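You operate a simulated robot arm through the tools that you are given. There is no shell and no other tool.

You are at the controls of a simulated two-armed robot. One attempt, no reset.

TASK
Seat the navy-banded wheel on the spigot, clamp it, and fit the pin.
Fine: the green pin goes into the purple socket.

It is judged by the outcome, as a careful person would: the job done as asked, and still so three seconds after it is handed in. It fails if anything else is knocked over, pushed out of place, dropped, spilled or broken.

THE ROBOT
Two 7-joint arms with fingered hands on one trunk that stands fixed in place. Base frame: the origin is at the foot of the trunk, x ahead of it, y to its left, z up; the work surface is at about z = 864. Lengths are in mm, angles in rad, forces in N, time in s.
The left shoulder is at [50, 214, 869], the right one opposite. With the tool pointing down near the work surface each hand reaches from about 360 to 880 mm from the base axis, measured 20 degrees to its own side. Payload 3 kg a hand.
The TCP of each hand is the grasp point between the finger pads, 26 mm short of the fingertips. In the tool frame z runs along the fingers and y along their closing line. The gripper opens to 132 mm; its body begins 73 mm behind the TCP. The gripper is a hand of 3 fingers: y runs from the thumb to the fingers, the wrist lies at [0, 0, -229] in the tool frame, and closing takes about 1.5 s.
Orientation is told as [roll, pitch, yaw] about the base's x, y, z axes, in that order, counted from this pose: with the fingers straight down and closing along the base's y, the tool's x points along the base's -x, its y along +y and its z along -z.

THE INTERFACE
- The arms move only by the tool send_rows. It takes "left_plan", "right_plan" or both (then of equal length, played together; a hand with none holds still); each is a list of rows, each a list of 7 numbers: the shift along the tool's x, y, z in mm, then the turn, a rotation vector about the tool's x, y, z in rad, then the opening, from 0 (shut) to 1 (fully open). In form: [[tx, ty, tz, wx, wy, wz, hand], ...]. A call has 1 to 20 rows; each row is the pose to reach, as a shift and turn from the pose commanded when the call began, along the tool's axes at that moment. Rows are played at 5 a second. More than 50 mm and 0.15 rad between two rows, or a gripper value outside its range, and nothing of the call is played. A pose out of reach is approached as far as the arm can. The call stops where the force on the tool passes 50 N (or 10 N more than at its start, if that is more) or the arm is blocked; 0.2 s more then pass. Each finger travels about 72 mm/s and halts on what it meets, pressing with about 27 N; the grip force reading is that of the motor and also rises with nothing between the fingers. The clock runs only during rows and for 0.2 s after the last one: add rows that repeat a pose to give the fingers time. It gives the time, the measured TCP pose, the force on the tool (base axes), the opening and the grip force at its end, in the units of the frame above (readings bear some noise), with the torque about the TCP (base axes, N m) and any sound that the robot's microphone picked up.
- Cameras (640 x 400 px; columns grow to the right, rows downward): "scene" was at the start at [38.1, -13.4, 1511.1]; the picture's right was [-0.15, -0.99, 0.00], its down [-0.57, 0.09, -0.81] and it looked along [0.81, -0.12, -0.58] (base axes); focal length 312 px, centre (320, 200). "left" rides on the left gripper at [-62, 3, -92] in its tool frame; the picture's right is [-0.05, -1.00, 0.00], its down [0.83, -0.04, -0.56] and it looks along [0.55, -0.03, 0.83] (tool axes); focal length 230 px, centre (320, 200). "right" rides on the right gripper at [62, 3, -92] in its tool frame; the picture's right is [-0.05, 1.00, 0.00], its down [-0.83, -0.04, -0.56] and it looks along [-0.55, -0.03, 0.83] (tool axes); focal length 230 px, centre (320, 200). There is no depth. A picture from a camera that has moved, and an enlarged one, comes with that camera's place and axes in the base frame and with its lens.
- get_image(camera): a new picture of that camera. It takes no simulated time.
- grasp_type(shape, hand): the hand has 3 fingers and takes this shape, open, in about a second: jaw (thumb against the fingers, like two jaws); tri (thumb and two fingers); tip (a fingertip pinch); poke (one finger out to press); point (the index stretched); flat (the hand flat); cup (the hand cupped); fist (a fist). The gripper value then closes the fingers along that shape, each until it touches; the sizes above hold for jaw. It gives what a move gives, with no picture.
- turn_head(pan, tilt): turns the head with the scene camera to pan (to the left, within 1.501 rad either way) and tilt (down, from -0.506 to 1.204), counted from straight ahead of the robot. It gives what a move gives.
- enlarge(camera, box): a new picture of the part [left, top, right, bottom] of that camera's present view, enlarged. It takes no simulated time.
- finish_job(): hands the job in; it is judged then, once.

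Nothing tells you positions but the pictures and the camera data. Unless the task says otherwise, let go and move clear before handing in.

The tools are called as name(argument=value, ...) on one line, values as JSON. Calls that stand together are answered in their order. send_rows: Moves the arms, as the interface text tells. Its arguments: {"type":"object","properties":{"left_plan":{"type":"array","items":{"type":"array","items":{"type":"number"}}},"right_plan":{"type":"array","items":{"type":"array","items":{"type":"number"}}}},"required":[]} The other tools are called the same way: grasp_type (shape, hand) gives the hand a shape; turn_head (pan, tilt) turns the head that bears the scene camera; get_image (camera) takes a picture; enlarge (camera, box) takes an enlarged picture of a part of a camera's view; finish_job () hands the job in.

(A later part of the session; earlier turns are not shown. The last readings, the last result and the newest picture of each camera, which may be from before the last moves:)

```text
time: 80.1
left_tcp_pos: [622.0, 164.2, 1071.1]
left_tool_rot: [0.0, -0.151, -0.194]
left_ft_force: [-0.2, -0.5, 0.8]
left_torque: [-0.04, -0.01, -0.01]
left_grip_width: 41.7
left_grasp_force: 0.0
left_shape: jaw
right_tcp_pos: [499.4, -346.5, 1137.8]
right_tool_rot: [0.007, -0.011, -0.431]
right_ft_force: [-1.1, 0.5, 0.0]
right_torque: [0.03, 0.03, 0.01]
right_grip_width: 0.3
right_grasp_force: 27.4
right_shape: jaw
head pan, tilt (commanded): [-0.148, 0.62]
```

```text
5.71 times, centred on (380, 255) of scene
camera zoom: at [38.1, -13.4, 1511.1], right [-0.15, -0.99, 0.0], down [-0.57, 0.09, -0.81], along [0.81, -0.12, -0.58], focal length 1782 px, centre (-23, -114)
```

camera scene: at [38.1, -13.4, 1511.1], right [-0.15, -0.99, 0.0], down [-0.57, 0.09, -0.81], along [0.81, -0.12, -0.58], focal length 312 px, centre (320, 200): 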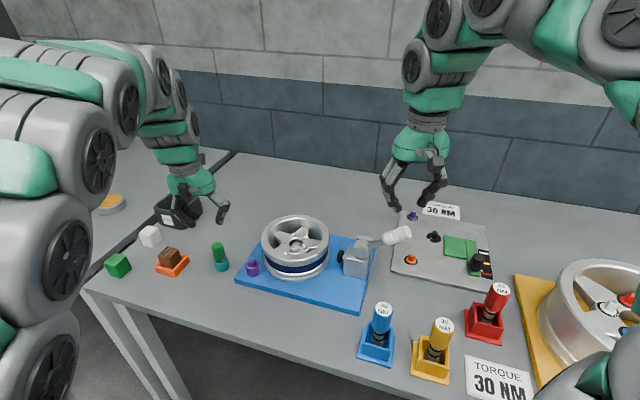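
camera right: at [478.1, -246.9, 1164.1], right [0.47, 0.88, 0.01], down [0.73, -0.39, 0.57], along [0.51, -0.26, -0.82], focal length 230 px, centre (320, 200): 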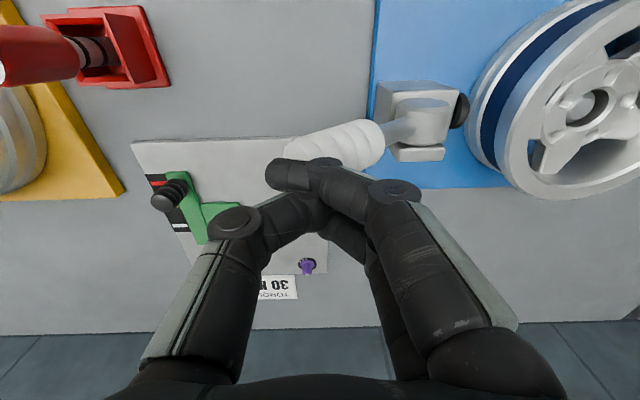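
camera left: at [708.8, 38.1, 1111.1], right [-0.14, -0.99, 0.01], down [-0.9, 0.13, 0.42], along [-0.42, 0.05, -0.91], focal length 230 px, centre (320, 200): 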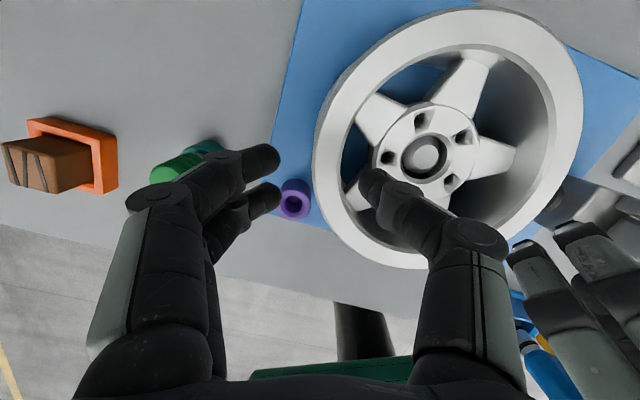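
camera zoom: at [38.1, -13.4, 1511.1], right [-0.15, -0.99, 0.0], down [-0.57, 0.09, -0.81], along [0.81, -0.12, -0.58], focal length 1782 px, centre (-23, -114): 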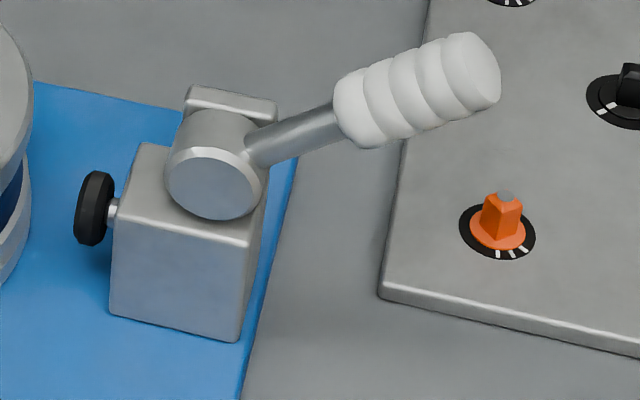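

enlarge(camera="scene", box=[320, 200, 430, 300])

```text
4.00 times, centred on (375, 250) of scene
camera zoom: at [38.1, -13.4, 1511.1], right [-0.15, -0.99, 0.0], down [-0.57, 0.09, -0.81], along [0.81, -0.12, -0.58], focal length 1248 px, centre (100, 0)
```

zoom: 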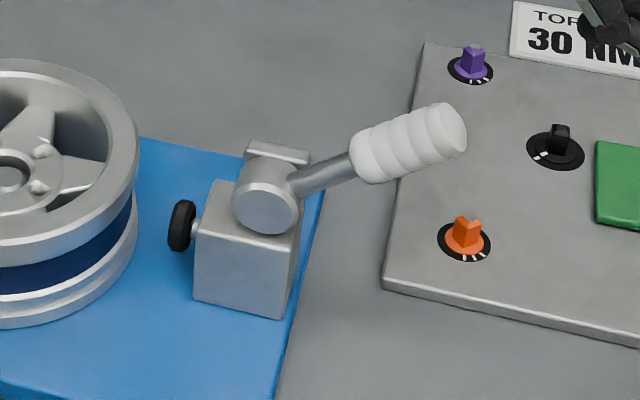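

The over-the-top push earlier landed on the grip's end face, along the lever axis, so it made almost no torque. I'll instead approach the grip end-on along its axis, wrap it with thumb below and fingers above, and swing it in an arc.

send_rows(right_plan=[[1, 2, 6, -0.13, 0, 0, 0.2], [2, 4, 13, -0.26, 0, 0, 0.4], [3, 6, 19, -0.39, 0, 0, 0.55], [4, 8, 26, -0.52, 0, 0, 0.55], [5, 10.5, 32, -0.65, 0, 0, 0.55], [6, 13, 38, -0.78, 0, 0, 0.55], [6.7, 14.9, 44.6, -0.913, 0, 0.013, 0.55], [6.7, 14.9, 44.6, -0.913, 0, 0.013, 0.55]])

get_image(camera="right")

enlarge(camera="scene", box=[320, 160, 500, 300])

```text
time: 81.9
left_tcp_pos: [622.5, 164.9, 1070.3]
left_tool_rot: [-0.002, -0.15, -0.194]
left_ft_force: [-0.6, 0.3, 0.0]
left_torque: [-0.03, 0.0, 0.01]
left_grip_width: 41.8
left_grasp_force: 0.0
left_shape: jaw
right_tcp_pos: [500.8, -333.1, 1095.5]
right_tool_rot: [0.924, -0.007, -0.444]
right_ft_force: [-1.0, 0.7, -0.1]
right_torque: [0.01, 0.0, 0.0]
right_grip_width: 72.1
right_grasp_force: 0.1
right_shape: jaw
head pan, tilt (commanded): [-0.148, 0.62]
```

```text
taken
camera right: at [414.6, -370.8, 1154.0], right [0.3, 0.52, 0.8], down [0.55, -0.78, 0.31], along [0.78, 0.34, -0.52], focal length 230 px, centre (320, 200)
```

right: 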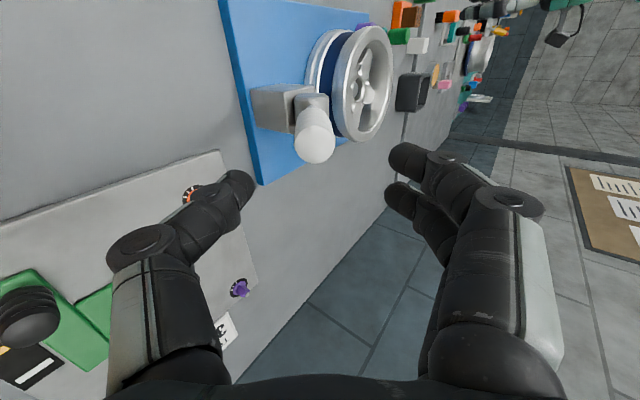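

```text
2.86 times, centred on (410, 230) of scene
camera zoom: at [38.1, -13.4, 1511.1], right [-0.15, -0.99, 0.0], down [-0.57, 0.09, -0.81], along [0.81, -0.12, -0.58], focal length 891 px, centre (63, 114)
```

zoom: 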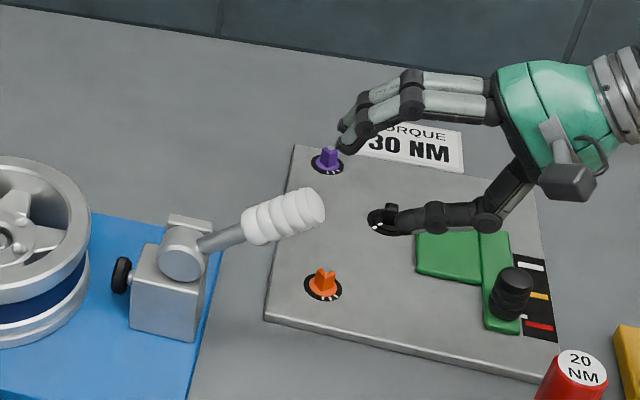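

The grip end is lined up between thumb and fingers. I'll advance along the lever axis so the jaws straddle the grip, then close.

send_rows(right_plan=[[0, -3, 18, 0, 0, 0, 0.55], [0, -3, 36, 0, 0, 0, 0.55], [0, -3, 54, 0, 0, 0, 0.55], [0, -3, 72, 0, 0, 0, 0.55], [0, -3, 88, 0, 0, 0, 0.55], [0, -3, 88, 0, 0, 0, 0.4], [0, -3, 88, 0, 0, 0, 0.2], [0, -3, 88, 0, 0, 0, 0], [0, -3, 88, 0, 0, 0, 0], [0, -3, 88, 0, 0, 0, 0]])

get_image(camera="right")

enlarge(camera="scene", box=[320, 160, 500, 300])

```text
time: 84.1
left_tcp_pos: [621.9, 165.0, 1069.3]
left_tool_rot: [0.0, -0.15, -0.193]
left_ft_force: [-0.5, 0.8, 0.8]
left_torque: [-0.02, 0.02, -0.03]
left_grip_width: 42.0
left_grasp_force: 0.0
left_shape: jaw
right_tcp_pos: [529.6, -270.1, 1040.1]
right_tool_rot: [0.921, -0.004, -0.443]
right_ft_force: [-0.1, 3.0, -2.6]
right_torque: [-0.01, 0.03, -0.01]
right_grip_width: 22.6
right_grasp_force: 26.9
right_shape: jaw
head pan, tilt (commanded): [-0.148, 0.62]
```

```text
taken
camera right: at [442.5, -308.0, 1098.3], right [0.3, 0.53, 0.8], down [0.55, -0.78, 0.31], along [0.78, 0.34, -0.52], focal length 230 px, centre (320, 200)
```

right: 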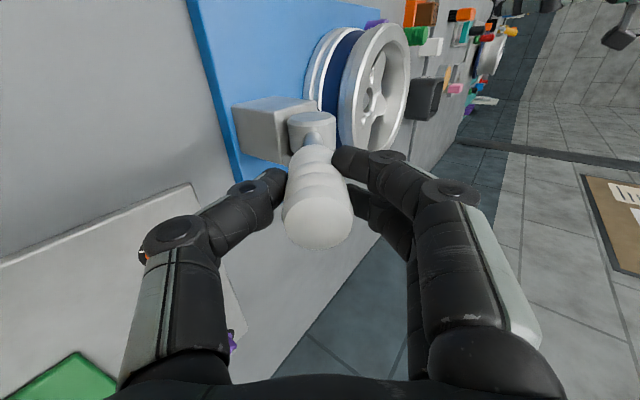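

```text
2.86 times, centred on (410, 230) of scene
camera zoom: at [38.2, -13.4, 1511.1], right [-0.15, -0.99, 0.0], down [-0.57, 0.09, -0.81], along [0.81, -0.12, -0.58], focal length 891 px, centre (63, 114)
```

zoom: 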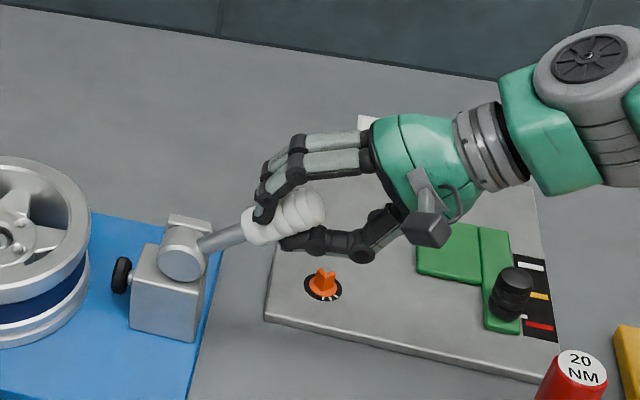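

Firm wrap on the grip. Now I'll swing the lever up and over about its pivot, 20° first.

send_rows(right_plan=[[0, 4, 0.1, 0.04, 0, 0, 0], [0, 8, 0.3, 0.08, 0, 0, 0], [0, 12, 0.7, 0.12, 0, 0, 0], [0, 16, 1.3, 0.16, 0, 0, 0], [0, 19.9, 2, 0.2, 0, 0, 0], [0, 23.8, 2.9, 0.24, 0, 0, 0], [0, 27.6, 3.9, 0.28, 0, 0, 0], [0, 31.5, 5.1, 0.32, 0, 0, 0], [0, 34.3, 6.1, 0.35, 0, 0, 0]])

get_image(camera="right")

enlarge(camera="scene", box=[310, 160, 490, 300])

```text
time: 86.1
left_tcp_pos: [622.8, 164.4, 1069.7]
left_tool_rot: [0.0, -0.151, -0.195]
left_ft_force: [0.1, -0.8, -0.1]
left_torque: [0.04, 0.01, 0.01]
left_grip_width: 41.9
left_grasp_force: 0.1
left_shape: jaw
right_tcp_pos: [540.8, -244.5, 1063.4]
right_tool_rot: [0.573, -0.005, -0.441]
right_ft_force: [-1.2, 5.8, -17.4]
right_torque: [0.1, 0.07, -0.03]
right_grip_width: 21.7
right_grasp_force: 27.0
right_shape: jaw
head pan, tilt (commanded): [-0.148, 0.62]
```

```text
taken
camera right: at [464.6, -262.5, 1142.7], right [0.4, 0.74, 0.54], down [0.6, -0.66, 0.45], along [0.69, 0.15, -0.71], focal length 230 px, centre (320, 200)
```

right: 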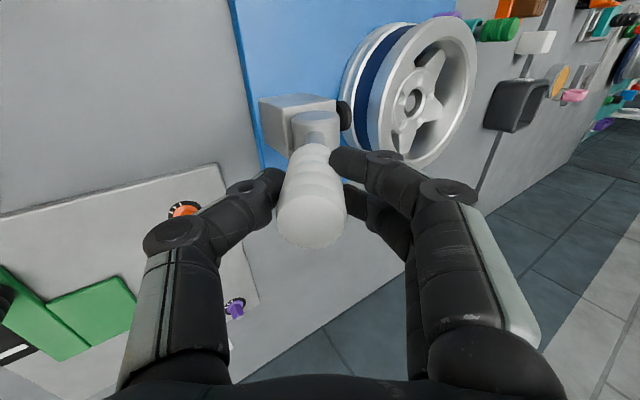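

```text
2.86 times, centred on (400, 230) of scene
camera zoom: at [38.3, -13.3, 1511.1], right [-0.15, -0.99, 0.0], down [-0.57, 0.09, -0.81], along [0.81, -0.12, -0.58], focal length 891 px, centre (91, 114)
```

zoom: 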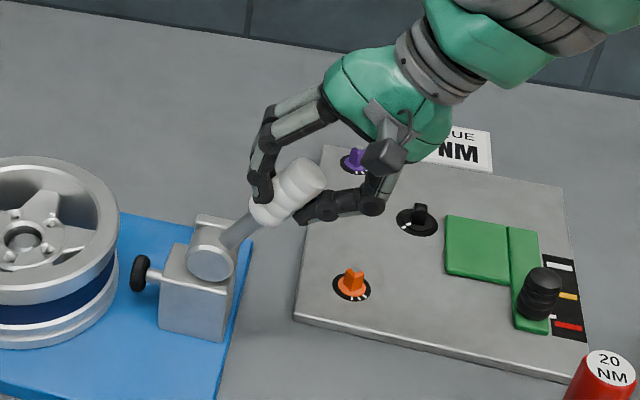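

The lever is swinging and the plunger is extending toward the wheel. I'll continue, easing slightly toward the pivot to relieve the pull.

send_rows(right_plan=[[0, 4, 1.5, 0.04, 0, 0, 0], [0, 8, 2.8, 0.08, 0, 0, 0], [0, 12, 3.7, 0.12, 0, 0, 0], [0, 16, 4.3, 0.16, 0, 0, 0], [0, 19.9, 5, 0.2, 0, 0, 0], [0, 23.8, 5.9, 0.24, 0, 0, 0], [0, 27.6, 6.9, 0.28, 0, 0, 0], [0, 31.5, 8.1, 0.32, 0, 0, 0], [0, 34.3, 9.1, 0.35, 0, 0, 0]])

get_image(camera="right")

enlarge(camera="scene", box=[310, 160, 490, 300])

```text
time: 88.1
left_tcp_pos: [622.2, 162.9, 1070.0]
left_tool_rot: [0.001, -0.15, -0.193]
left_ft_force: [1.1, -0.2, -0.8]
left_torque: [-0.03, -0.01, -0.04]
left_grip_width: 41.8
left_grasp_force: 0.1
left_shape: jaw
right_tcp_pos: [555.3, -215.3, 1074.6]
right_tool_rot: [0.222, -0.009, -0.443]
right_ft_force: [-1.1, -6.0, 1.0]
right_torque: [-0.04, -0.01, -0.02]
right_grip_width: 22.7
right_grasp_force: 27.5
right_shape: jaw
head pan, tilt (commanded): [-0.148, 0.62]
```

```text
taken
camera right: at [491.9, -204.6, 1165.6], right [0.46, 0.86, 0.22], down [0.68, -0.5, 0.54], along [0.57, -0.1, -0.81], focal length 230 px, centre (320, 200)
```

right: 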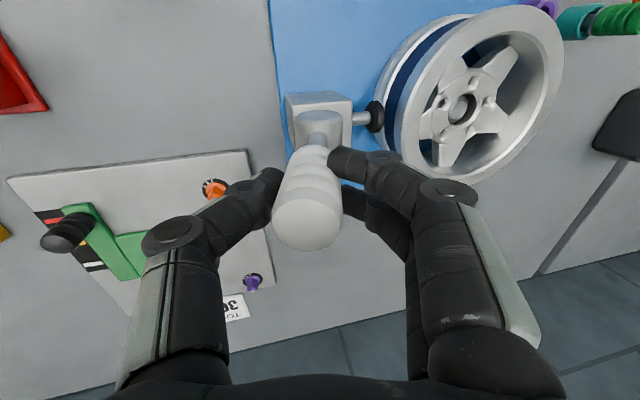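

```text
2.86 times, centred on (400, 230) of scene
camera zoom: at [38.1, -13.5, 1511.1], right [-0.15, -0.99, 0.0], down [-0.57, 0.09, -0.81], along [0.81, -0.12, -0.58], focal length 891 px, centre (91, 114)
```

zoom: 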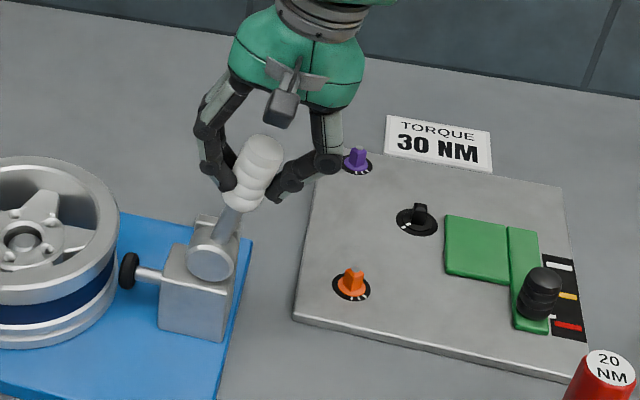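

The plunger tip is almost at the wheel and the lever is near vertical. Continuing in smaller steps, watching force and listening for a latch.

send_rows(right_plan=[[0, 4, 0.1, 0.04, 0, 0, 0], [0, 8, 0.3, 0.08, 0, 0, 0], [0, 12, 0.7, 0.12, 0, 0, 0], [0, 16, 1.3, 0.16, 0, 0, 0], [0, 19.9, 2, 0.2, 0, 0, 0], [0, 19.9, 2, 0.2, 0, 0, 0]])

get_image(camera="right")

enlarge(camera="scene", box=[300, 160, 440, 300])

```text
time: 89.5
left_tcp_pos: [622.1, 163.8, 1069.3]
left_tool_rot: [-0.001, -0.15, -0.193]
left_ft_force: [0.3, 0.6, 0.5]
left_torque: [-0.01, 0.02, 0.04]
left_grip_width: 41.7
left_grasp_force: 0.1
left_shape: jaw
right_tcp_pos: [562.8, -197.5, 1076.2]
right_tool_rot: [0.02, -0.005, -0.444]
right_ft_force: [6.2, -5.6, -2.9]
right_torque: [0.03, -0.2, -0.03]
right_grip_width: 22.6
right_grasp_force: 26.7
right_shape: jaw
head pan, tilt (commanded): [-0.148, 0.62]
```

```text
taken
camera right: at [508.1, -170.2, 1169.7], right [0.47, 0.88, 0.02], down [0.72, -0.4, 0.56], along [0.5, -0.25, -0.83], focal length 230 px, centre (320, 200)
```

right: 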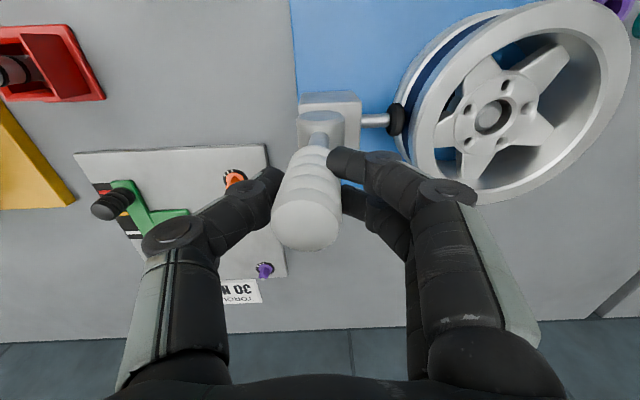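

```text
2.86 times, centred on (370, 230) of scene
camera zoom: at [38.3, -13.5, 1511.1], right [-0.15, -0.99, 0.0], down [-0.57, 0.09, -0.81], along [0.81, -0.12, -0.58], focal length 891 px, centre (177, 114)
```

zoom: 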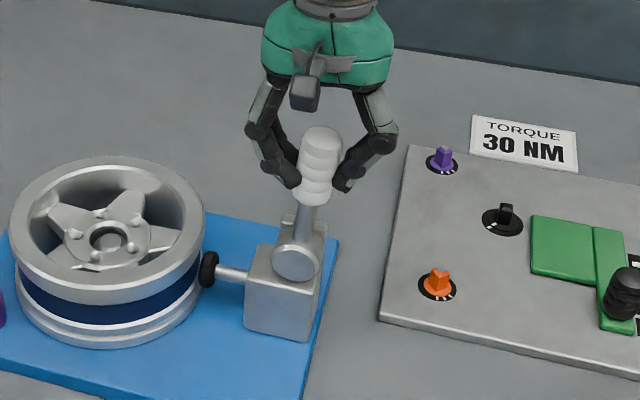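

The tip has reached the wheel with the lever vertical. Continuing to see whether it toggles tight.

send_rows(right_plan=[[0, 3, 0.1, 0.03, 0, 0, 0], [0, 6, 0.2, 0.06, 0, 0, 0], [0, 9, 0.4, 0.09, 0, 0, 0], [0, 12, 0.7, 0.12, 0, 0, 0], [0, 15, 1.1, 0.15, 0, 0, 0], [0, 15, 1.1, 0.15, 0, 0, 0]])

get_image(camera="right")

enlarge(camera="scene", box=[230, 170, 430, 300])

```text
time: 90.9
left_tcp_pos: [621.3, 163.9, 1069.5]
left_tool_rot: [0.0, -0.149, -0.193]
left_ft_force: [-0.3, 0.3, 0.3]
left_torque: [0.01, 0.02, 0.02]
left_grip_width: 41.5
left_grasp_force: 0.1
left_shape: jaw
right_tcp_pos: [569.4, -185.3, 1076.2]
right_tool_rot: [-0.13, -0.005, -0.445]
right_ft_force: [-3.8, -17.5, 1.9]
right_torque: [-0.21, 0.03, -0.01]
right_grip_width: 24.4
right_grasp_force: 27.1
right_shape: jaw
head pan, tilt (commanded): [-0.148, 0.62]
```

```text
taken
camera right: at [520.0, -145.7, 1166.5], right [0.47, 0.87, -0.13], down [0.76, -0.33, 0.56], along [0.45, -0.36, -0.82], focal length 230 px, centre (320, 200)
```

right: 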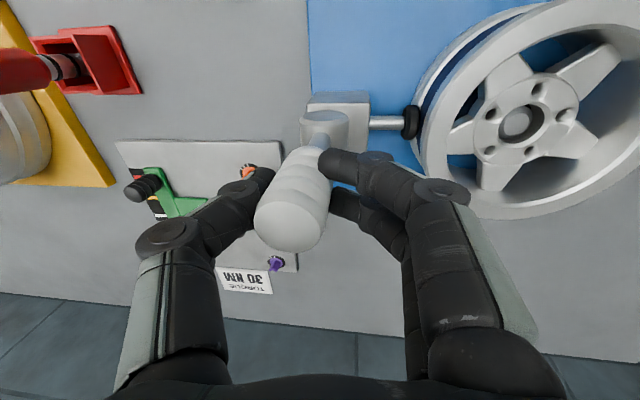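

```text
3.08 times, centred on (330, 235) of scene
camera zoom: at [38.0, -13.7, 1511.1], right [-0.15, -0.99, 0.0], down [-0.57, 0.09, -0.81], along [0.81, -0.12, -0.58], focal length 960 px, centre (289, 92)
```

zoom: 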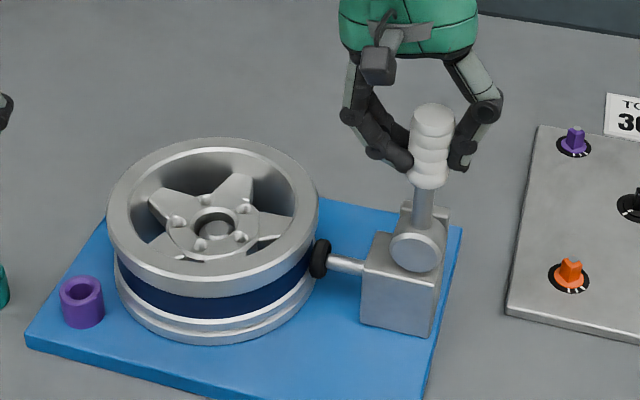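

send_rows(right_plan=[[0, 3, 0.1, 0.03, 0, 0, 0], [0, 6, 0.2, 0.06, 0, 0, 0], [0, 9, 0.4, 0.09, 0, 0, 0], [0, 9, 0.4, 0.09, 0, 0, 0]])

enlarge(camera="right", box=[240, 70, 480, 260])

enlarge(camera="scene", box=[230, 170, 430, 300])

```text
time: 91.9
left_tcp_pos: [620.8, 163.5, 1070.0]
left_tool_rot: [0.0, -0.149, -0.194]
left_ft_force: [0.9, 0.6, -0.9]
left_torque: [0.0, -0.01, -0.03]
left_grip_width: 41.5
left_grasp_force: 0.1
left_shape: jaw
right_tcp_pos: [572.8, -178.6, 1073.2]
right_tool_rot: [-0.221, -0.002, -0.444]
right_ft_force: [-18.7, -40.4, -17.2]
right_torque: [0.62, -0.3, -0.02]
right_grip_width: 27.1
right_grasp_force: 27.1
right_shape: jaw
head pan, tilt (commanded): [-0.148, 0.62]
```

```text
2.11 times, centred on (360, 165) of right
camera zoom: at [527.1, -131.4, 1163.4], right [0.47, 0.86, -0.22], down [0.78, -0.29, 0.55], along [0.41, -0.43, -0.8], focal length 484 px, centre (236, 274)
```

zoom: 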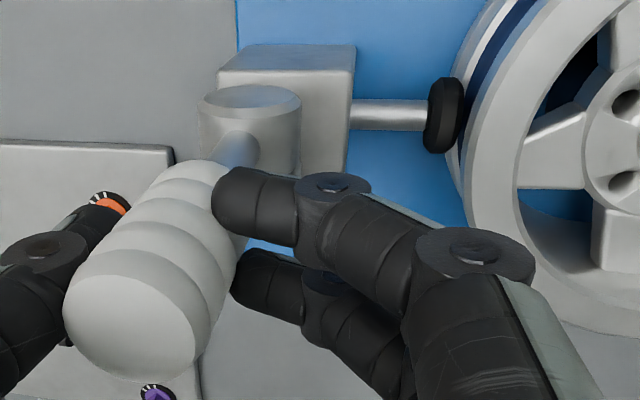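

```text
3.08 times, centred on (330, 235) of scene
camera zoom: at [37.9, -14.3, 1511.1], right [-0.15, -0.99, 0.0], down [-0.57, 0.09, -0.81], along [0.81, -0.12, -0.58], focal length 960 px, centre (289, 92)
```

zoom: 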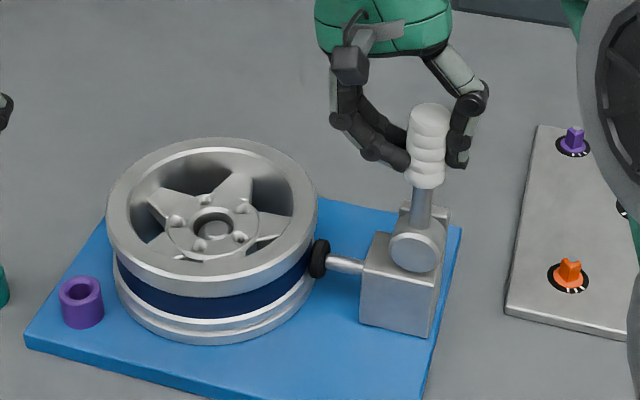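

The lever is now upright against a hard stop at about 48 N, with the rubber tip pressed on the wheel. I'll relax the push, then open the hand and see whether it stays locked.

send_rows(right_plan=[[0, -4, 0.1, -0.04, 0, 0, 0], [0, -8, 0.4, -0.08, 0, 0, 0], [0, -12, 0.7, -0.12, 0, 0, 0], [0, -14, 0.9, -0.14, 0, 0, 0], [0, -14, 0.9, -0.14, 0, 0, 0]])

enlarge(camera="scene", box=[230, 170, 430, 300])

```text
time: 93.1
left_tcp_pos: [622.2, 163.7, 1070.2]
left_tool_rot: [0.002, -0.149, -0.193]
left_ft_force: [0.8, 0.1, 0.4]
left_torque: [0.0, 0.01, 0.05]
left_grip_width: 41.8
left_grasp_force: 0.1
left_shape: jaw
right_tcp_pos: [567.5, -187.7, 1076.8]
right_tool_rot: [-0.077, -0.007, -0.443]
right_ft_force: [-2.0, -3.8, -5.4]
right_torque: [0.03, -0.03, -0.03]
right_grip_width: 21.9
right_grasp_force: 26.7
right_shape: jaw
head pan, tilt (commanded): [-0.148, 0.62]
```

```text
3.08 times, centred on (330, 235) of scene
camera zoom: at [38.2, -13.5, 1511.1], right [-0.15, -0.99, 0.0], down [-0.57, 0.09, -0.81], along [0.81, -0.12, -0.58], focal length 960 px, centre (289, 92)
```

zoom: 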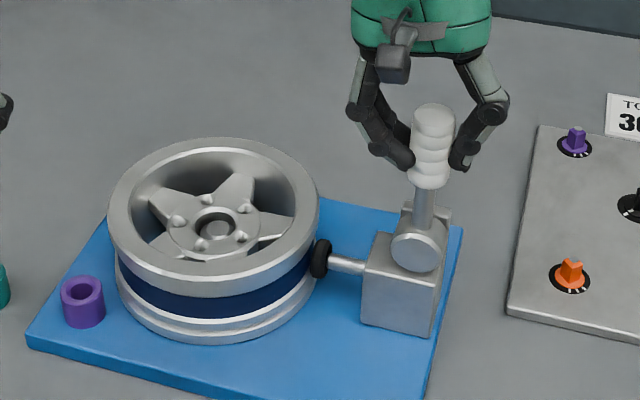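

send_rows(right_plan=[[0, 0, 0, 0, 0, 0, 0.2], [0, 0, 0, 0, 0, 0, 0.4], [0, 0, 0, 0, 0, 0, 0.55], [0, 0, 0, 0, 0, 0, 0.55], [0, 0, 0, 0, 0, 0, 0.55], [0, 0, 0, 0, 0, 0, 0.55]])

enlarge(camera="scene", box=[230, 170, 430, 300])

get_image(camera="right")

```text
time: 94.5
left_tcp_pos: [621.9, 164.2, 1070.2]
left_tool_rot: [0.0, -0.151, -0.193]
left_ft_force: [-0.4, 0.2, -0.2]
left_torque: [-0.01, 0.02, 0.02]
left_grip_width: 41.9
left_grasp_force: 0.0
left_shape: jaw
right_tcp_pos: [568.3, -189.0, 1077.7]
right_tool_rot: [-0.078, -0.006, -0.445]
right_ft_force: [-0.1, 0.1, 0.4]
right_torque: [0.01, 0.01, -0.04]
right_grip_width: 72.0
right_grasp_force: 0.0
right_shape: jaw
head pan, tilt (commanded): [-0.148, 0.62]
```

```text
3.08 times, centred on (330, 235) of scene
camera zoom: at [38.1, -13.4, 1511.1], right [-0.15, -0.99, 0.0], down [-0.57, 0.09, -0.81], along [0.81, -0.12, -0.58], focal length 960 px, centre (289, 92)
```

zoom: 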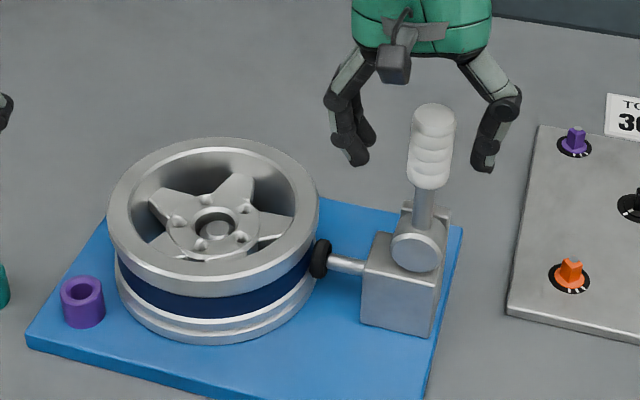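

```text
taken
camera right: at [516.4, -153.0, 1169.4], right [0.47, 0.88, -0.08], down [0.75, -0.35, 0.56], along [0.46, -0.32, -0.82], focal length 230 px, centre (320, 200)
```

right: 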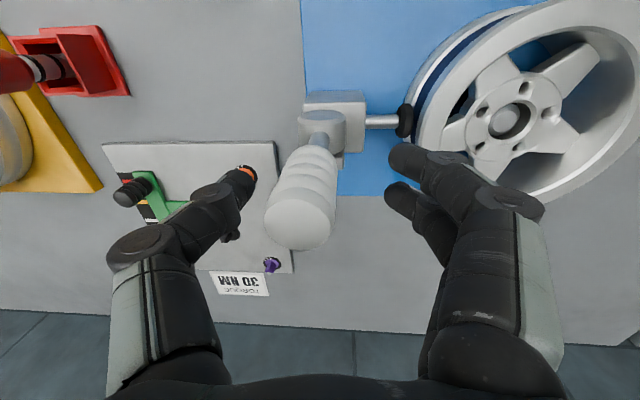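

The lever stays upright on its own with the plunger against the wheel. Let me verify the contact closely.

enlarge(camera="scene", box=[300, 225, 390, 290])

enlarge(camera="right", box=[290, 70, 470, 180])

enlarge(camera="right", box=[440, 50, 600, 170])

```text
6.15 times, centred on (345, 258) of scene
camera zoom: at [38.1, -13.4, 1511.1], right [-0.15, -0.99, 0.0], down [-0.57, 0.09, -0.81], along [0.81, -0.12, -0.58], focal length 1920 px, centre (166, -154)
```

zoom: 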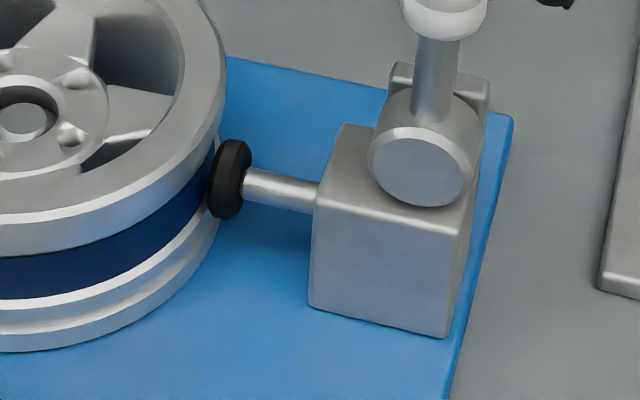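

```text
3.56 times, centred on (380, 125) of right
camera zoom: at [516.4, -153.0, 1169.4], right [0.47, 0.88, -0.08], down [0.75, -0.35, 0.56], along [0.46, -0.32, -0.82], focal length 818 px, centre (107, 467)
```

zoom: 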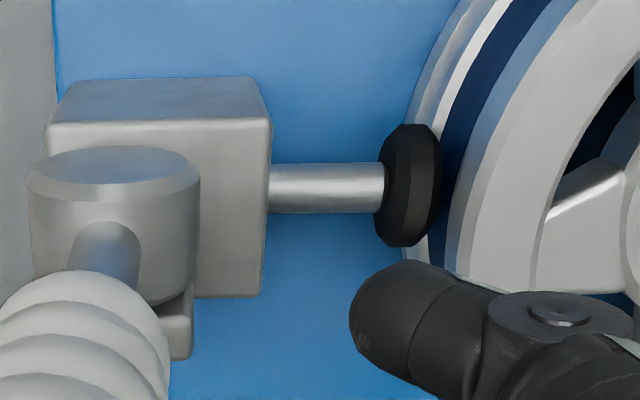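

```text
3.33 times, centred on (520, 110) of right
camera zoom: at [516.4, -153.0, 1169.4], right [0.47, 0.88, -0.08], down [0.75, -0.35, 0.56], along [0.46, -0.32, -0.82], focal length 767 px, centre (-347, 500)
```

zoom: 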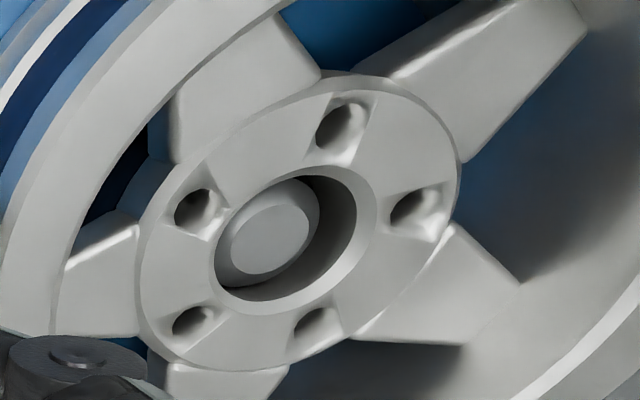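

The clamp holds: rubber tip on the wheel, lever upright, spigot in the bore. Next is the pin. I'll retract the right hand straight up and away, and study the green pin and purple socket.

send_rows(right_plan=[[0, 0, -30, 0, 0, 0, 0.55], [0, 0, -65, 0, 0, 0, 0.55], [0, 0, -100, 0, 0, 0, 0.55], [0, -40, -115, 0, 0, 0, 0.55], [0, -80, -125, 0, 0, 0, 0.55], [0, -120, -130, 0, 0, 0, 0.55]])

enlarge(camera="scene", box=[195, 220, 285, 290])

get_image(camera="left")

get_image(camera="scene")

```text
time: 95.9
left_tcp_pos: [620.6, 165.5, 1070.1]
left_tool_rot: [-0.001, -0.149, -0.194]
left_ft_force: [0.5, 0.1, -0.7]
left_torque: [-0.02, -0.05, -0.02]
left_grip_width: 41.9
left_grasp_force: 0.0
left_shape: jaw
right_tcp_pos: [520.3, -286.5, 1216.2]
right_tool_rot: [-0.079, -0.005, -0.443]
right_ft_force: [-0.4, 0.3, -0.1]
right_torque: [0.01, -0.02, -0.02]
right_grip_width: 72.0
right_grasp_force: 0.0
right_shape: jaw
head pan, tilt (commanded): [-0.148, 0.62]
```

```text
5.71 times, centred on (240, 255) of scene
camera zoom: at [38.1, -13.4, 1511.1], right [-0.15, -0.99, 0.0], down [-0.57, 0.09, -0.81], along [0.81, -0.12, -0.58], focal length 1782 px, centre (777, -114)
```

zoom: 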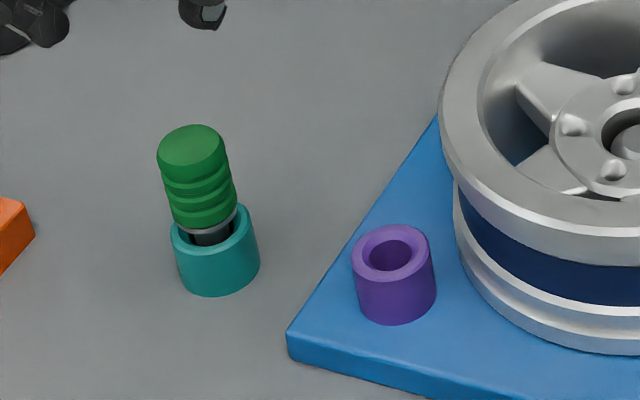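

```text
taken
camera left: at [669.1, 157.7, 1170.0], right [-0.14, -0.99, 0.01], down [-0.9, 0.13, 0.42], along [-0.42, 0.05, -0.91], focal length 230 px, centre (320, 200)
```

left: 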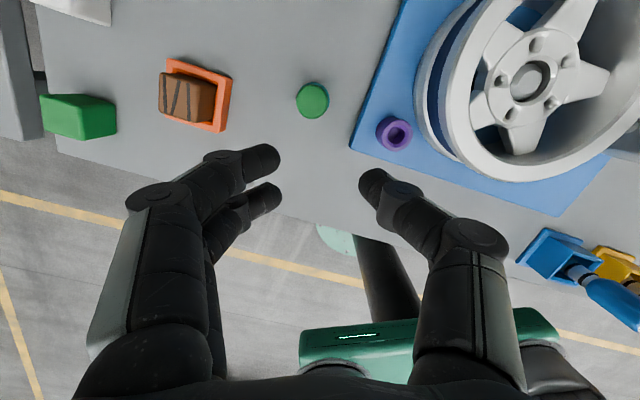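

```text
taken
camera scene: at [38.1, -13.4, 1511.1], right [-0.15, -0.99, 0.0], down [-0.57, 0.09, -0.81], along [0.81, -0.12, -0.58], focal length 312 px, centre (320, 200)
```

scene: 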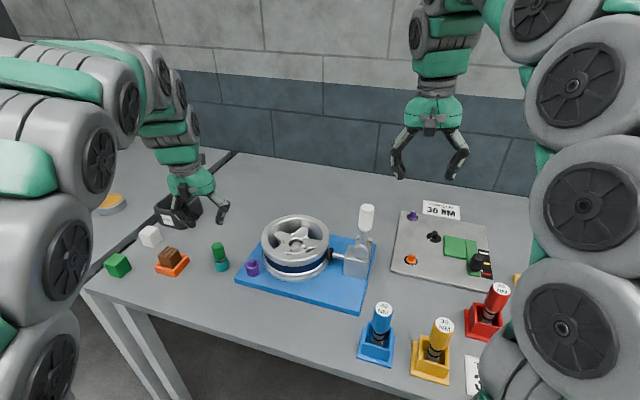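

The pin's green knob (about 34 mm) is centred near [663, 164] with its top at z about 942; the purple socket is near [616, 79] with its top at z about 908. I'll turn the left hand so its jaws close tangentially to the wheel, and hover above the pin.

send_rows(left_plan=[[-4, 1, 0, 0.0104, 0.0167, 0.1394, 0.55], [-8, 2, 5, 0.0208, 0.0333, 0.2789, 0.55], [-12, 3, 12, 0.0312, 0.05, 0.4183, 0.55], [-16, 4, 20, 0.0416, 0.0666, 0.5577, 0.55], [-20, 5, 30, 0.052, 0.0833, 0.6971, 0.55], [-24, 6, 42, 0.0624, 0.0999, 0.8366, 0.55], [-28, 6.5, 54, 0.0728, 0.1166, 0.976, 0.55], [-31.8, 7, 65.4, 0.0832, 0.1332, 1.1154, 0.55], [-31.8, 7, 65.4, 0.0832, 0.1332, 1.1154, 0.55]])

get_image(camera="left")

enlarge(camera="scene", box=[180, 180, 300, 290])

```text
time: 97.9
left_tcp_pos: [664.5, 163.2, 1009.4]
left_tool_rot: [0.002, 0.001, -1.313]
left_ft_force: [-0.4, -0.2, -1.2]
left_torque: [-0.02, 0.02, -0.01]
left_grip_width: 71.7
left_grasp_force: 0.0
left_shape: jaw
right_tcp_pos: [521.8, -288.7, 1215.2]
right_tool_rot: [-0.078, -0.004, -0.444]
right_ft_force: [-0.9, 0.1, -0.8]
right_torque: [0.02, 0.01, -0.05]
right_grip_width: 71.8
right_grasp_force: 0.1
right_shape: jaw
head pan, tilt (commanded): [-0.148, 0.62]
```

```text
taken
camera left: at [683.8, 104.3, 1101.8], right [-0.95, -0.31, 0.0], down [-0.26, 0.79, 0.56], along [-0.17, 0.53, -0.83], focal length 230 px, centre (320, 200)
```

left: 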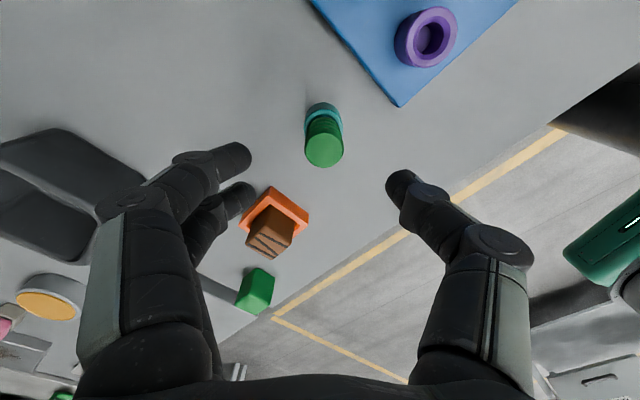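

```text
3.64 times, centred on (240, 235) of scene
camera zoom: at [38.1, -13.4, 1511.1], right [-0.15, -0.99, 0.0], down [-0.57, 0.09, -0.81], along [0.81, -0.12, -0.58], focal length 1134 px, centre (611, 73)
```

zoom: 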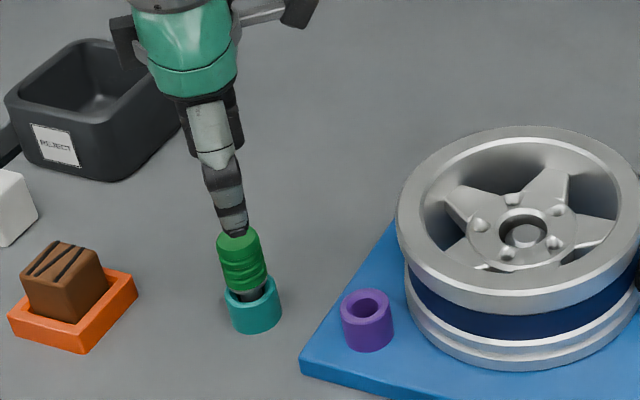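

send_rows(left_plan=[[0, -2.9, 12, 0, 0, 0, 0.55], [0, -2.9, 24, 0, 0, 0, 0.55], [0, -2.9, 36, 0, 0, 0, 0.55], [0, -2.9, 45, 0, 0, 0, 0.55], [0, -2.9, 45, 0, 0, 0, 0.55]])

get_image(camera="left")

enlarge(camera="scene", box=[190, 200, 280, 290])

```text
time: 99.1
left_tcp_pos: [661.4, 163.1, 963.9]
left_tool_rot: [0.002, 0.0, -1.311]
left_ft_force: [1.2, 0.3, -0.4]
left_torque: [0.01, -0.01, 0.01]
left_grip_width: 71.9
left_grasp_force: 0.1
left_shape: jaw
right_tcp_pos: [519.6, -288.2, 1214.8]
right_tool_rot: [-0.078, -0.006, -0.443]
right_ft_force: [0.0, -0.8, -0.1]
right_torque: [0.05, -0.05, 0.01]
right_grip_width: 71.9
right_grasp_force: 0.1
right_shape: jaw
head pan, tilt (commanded): [-0.148, 0.62]
```

```text
taken
camera left: at [680.7, 104.7, 1056.9], right [-0.95, -0.31, 0.0], down [-0.26, 0.79, 0.55], along [-0.17, 0.53, -0.83], focal length 230 px, centre (320, 200)
```

left: 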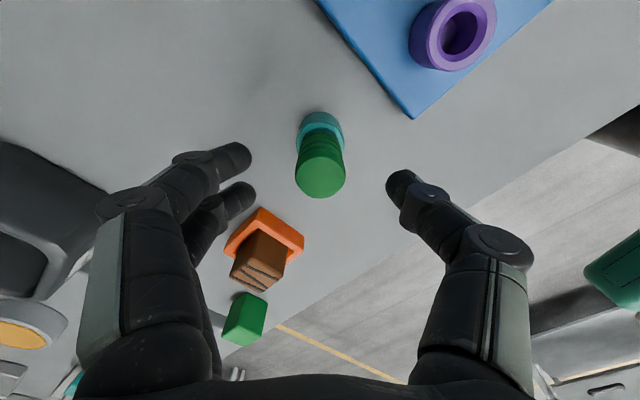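

```text
4.44 times, centred on (235, 245) of scene
camera zoom: at [38.1, -13.4, 1511.1], right [-0.15, -0.99, 0.0], down [-0.57, 0.09, -0.81], along [0.81, -0.12, -0.58], focal length 1386 px, centre (698, 0)
```

zoom: 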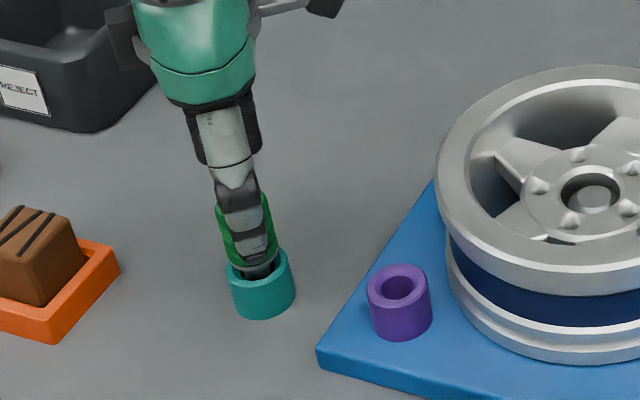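

Aligned over the knob. Descending so the jaws straddle it, then closing.

send_rows(left_plan=[[-1.5, 0, 10, 0, 0, 0, 0.55], [-1.5, 0, 20, 0, 0, 0, 0.55], [-1.5, 0, 30, 0, 0, 0, 0.55], [-1.5, 0, 38, 0, 0, 0, 0.55], [-1.5, 0, 38, 0, 0, 0, 0.4], [-1.5, 0, 38, 0, 0, 0, 0.25], [-1.5, 0, 38, 0, 0, 0, 0.1], [-1.5, 0, 38, 0, 0, 0, 0], [-1.5, 0, 38, 0, 0, 0, 0]])

get_image(camera="left")

enlarge(camera="scene", box=[190, 200, 280, 290])

```text
time: 101.1
left_tcp_pos: [661.7, 160.9, 927.5]
left_tool_rot: [0.001, 0.0, -1.311]
left_ft_force: [-1.2, 0.0, -0.1]
left_torque: [0.01, 0.02, -0.02]
left_grip_width: 18.6
left_grasp_force: 27.1
left_shape: jaw
right_tcp_pos: [521.0, -287.9, 1214.6]
right_tool_rot: [-0.08, -0.006, -0.442]
right_ft_force: [-0.6, 0.1, -0.4]
right_torque: [0.0, -0.03, 0.02]
right_grip_width: 72.2
right_grasp_force: 0.0
right_shape: jaw
head pan, tilt (commanded): [-0.148, 0.62]
```

```text
taken
camera left: at [680.5, 101.1, 1019.2], right [-0.95, -0.31, 0.0], down [-0.26, 0.79, 0.55], along [-0.17, 0.53, -0.83], focal length 230 px, centre (320, 200)
```

left: 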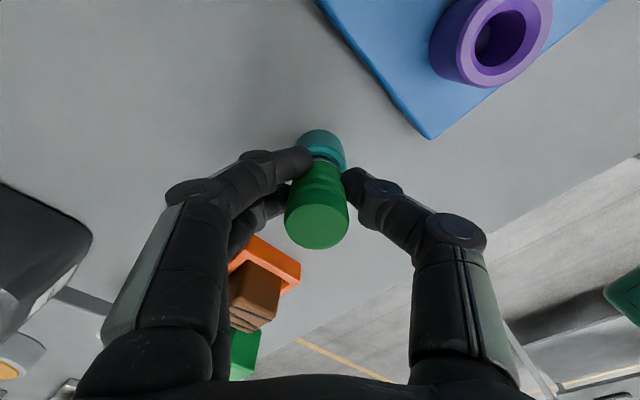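

```text
4.44 times, centred on (235, 245) of scene
camera zoom: at [38.1, -13.4, 1511.1], right [-0.15, -0.99, 0.0], down [-0.57, 0.09, -0.81], along [0.81, -0.12, -0.58], focal length 1386 px, centre (698, 0)
```

zoom: 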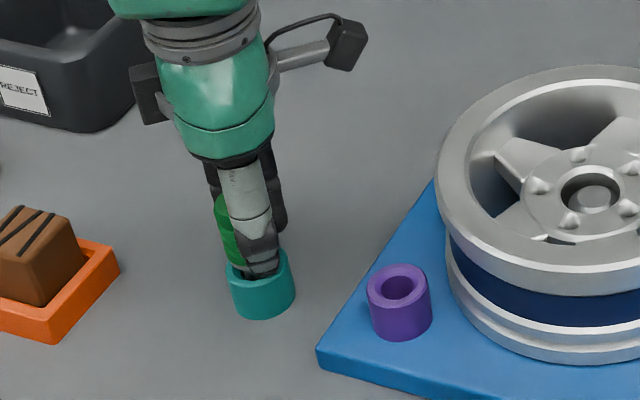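

Gripped. Lifting the pin gently to confirm it comes out of the teal holder alone.

send_rows(left_plan=[[0, 0, -4, 0, 0, 0, 0], [0, 0, -8, 0, 0, 0, 0], [0, 0, -12, 0, 0, 0, 0], [0, 0, -18, 0, 0, 0, 0], [0, 0, -25, 0, 0, 0, 0], [0, 0, -25, 0, 0, 0, 0]])

get_image(camera="left")

enlarge(camera="scene", box=[190, 200, 280, 290])

```text
time: 102.5
left_tcp_pos: [662.7, 161.3, 952.7]
left_tool_rot: [0.002, -0.001, -1.311]
left_ft_force: [-0.4, 0.0, -1.2]
left_torque: [0.0, 0.03, -0.02]
left_grip_width: 18.4
left_grasp_force: 27.3
left_shape: jaw
right_tcp_pos: [520.9, -287.2, 1214.8]
right_tool_rot: [-0.078, -0.006, -0.442]
right_ft_force: [-0.2, -0.2, -0.4]
right_torque: [0.02, -0.03, 0.01]
right_grip_width: 72.3
right_grasp_force: 0.0
right_shape: jaw
head pan, tilt (commanded): [-0.148, 0.62]
```

```text
taken
camera left: at [680.9, 101.4, 1043.9], right [-0.95, -0.31, 0.0], down [-0.26, 0.79, 0.56], along [-0.17, 0.53, -0.83], focal length 230 px, centre (320, 200)
```

left: 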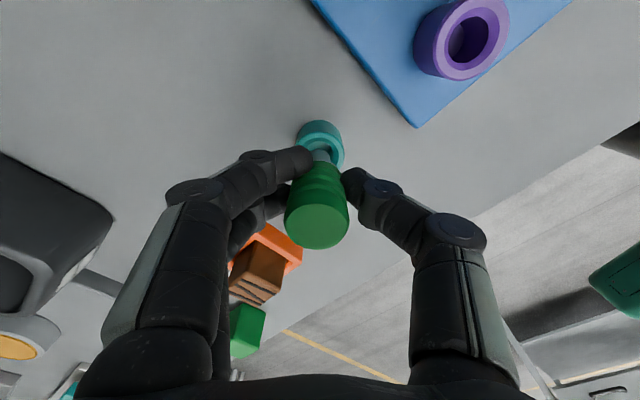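

```text
4.44 times, centred on (235, 245) of scene
camera zoom: at [38.1, -13.4, 1511.1], right [-0.15, -0.99, 0.0], down [-0.57, 0.09, -0.81], along [0.81, -0.12, -0.58], focal length 1386 px, centre (698, 0)
```

zoom: 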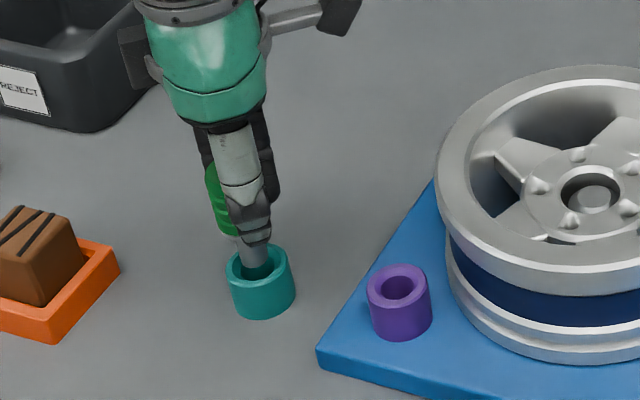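

send_rows(left_plan=[[0, 0, -10, 0, 0, 0, 0], [0, 0, -20, 0, 0, 0, 0], [0, 0, -30, 0, 0, 0, 0], [0, 0, -40, 0, 0, 0, 0], [0, 0, -50, 0, 0, 0, 0], [0, 0, -50, 0, 0, 0, 0]])

get_image(camera="left")

enlarge(camera="scene", box=[190, 180, 290, 290])

```text
time: 103.9
left_tcp_pos: [661.8, 162.6, 1000.6]
left_tool_rot: [0.001, 0.0, -1.311]
left_ft_force: [0.3, 0.2, -0.9]
left_torque: [0.04, -0.02, -0.01]
left_grip_width: 18.5
left_grasp_force: 27.5
left_shape: jaw
right_tcp_pos: [519.3, -287.2, 1215.4]
right_tool_rot: [-0.077, -0.004, -0.444]
right_ft_force: [-0.2, -0.3, 0.7]
right_torque: [-0.01, 0.03, 0.01]
right_grip_width: 72.1
right_grasp_force: 0.2
right_shape: jaw
head pan, tilt (commanded): [-0.148, 0.62]
```

```text
taken
camera left: at [680.5, 102.4, 1093.6], right [-0.95, -0.31, 0.0], down [-0.26, 0.79, 0.55], along [-0.17, 0.53, -0.83], focal length 230 px, centre (320, 200)
```

left: 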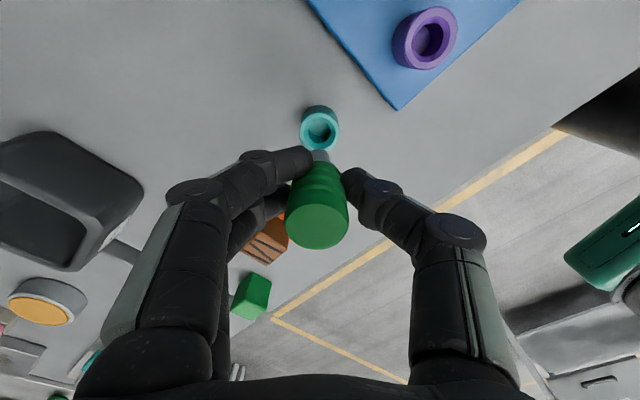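

```text
3.64 times, centred on (240, 235) of scene
camera zoom: at [38.1, -13.4, 1511.1], right [-0.15, -0.99, 0.0], down [-0.57, 0.09, -0.81], along [0.81, -0.12, -0.58], focal length 1134 px, centre (611, 73)
```

zoom: 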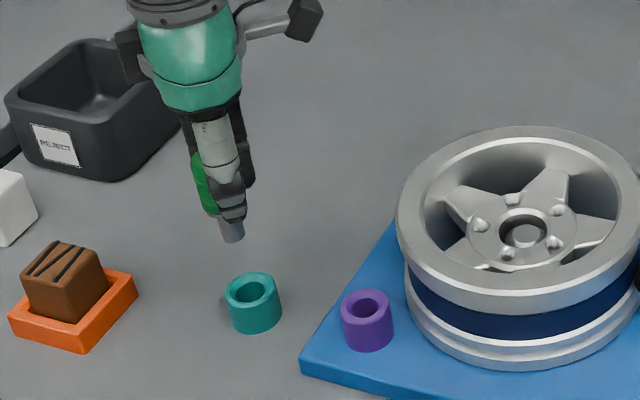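

enlarge(camera="scene", box=[215, 190, 275, 270])

enlarge(camera="left", box=[250, 90, 390, 270])

```text
5.00 times, centred on (245, 230) of scene
camera zoom: at [38.1, -13.4, 1511.1], right [-0.15, -0.99, 0.0], down [-0.57, 0.09, -0.81], along [0.81, -0.12, -0.58], focal length 1560 px, centre (695, 50)
```

zoom: 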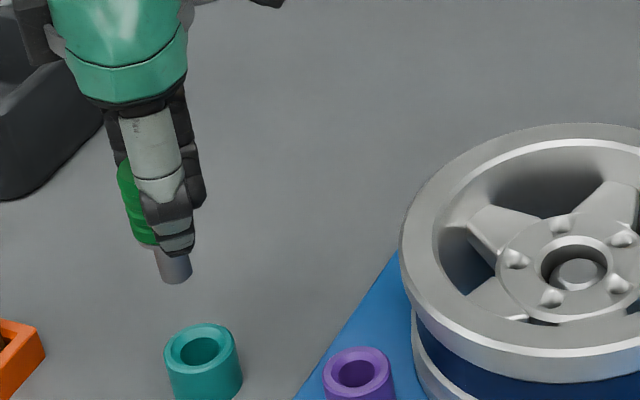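

```text
2.22 times, centred on (320, 180) of left
camera zoom: at [680.5, 102.4, 1093.6], right [-0.95, -0.31, 0.0], down [-0.26, 0.79, 0.55], along [-0.17, 0.53, -0.83], focal length 511 px, centre (320, 244)
```

zoom: 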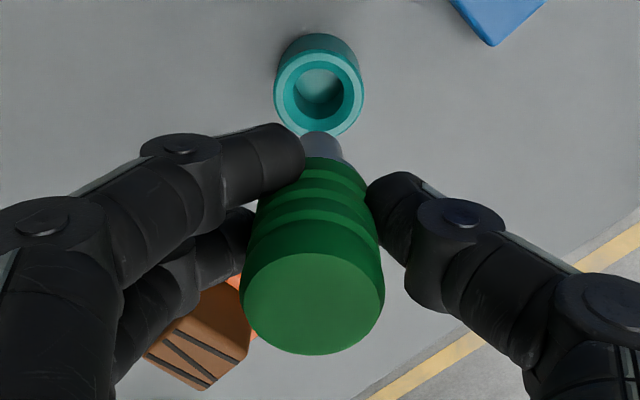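

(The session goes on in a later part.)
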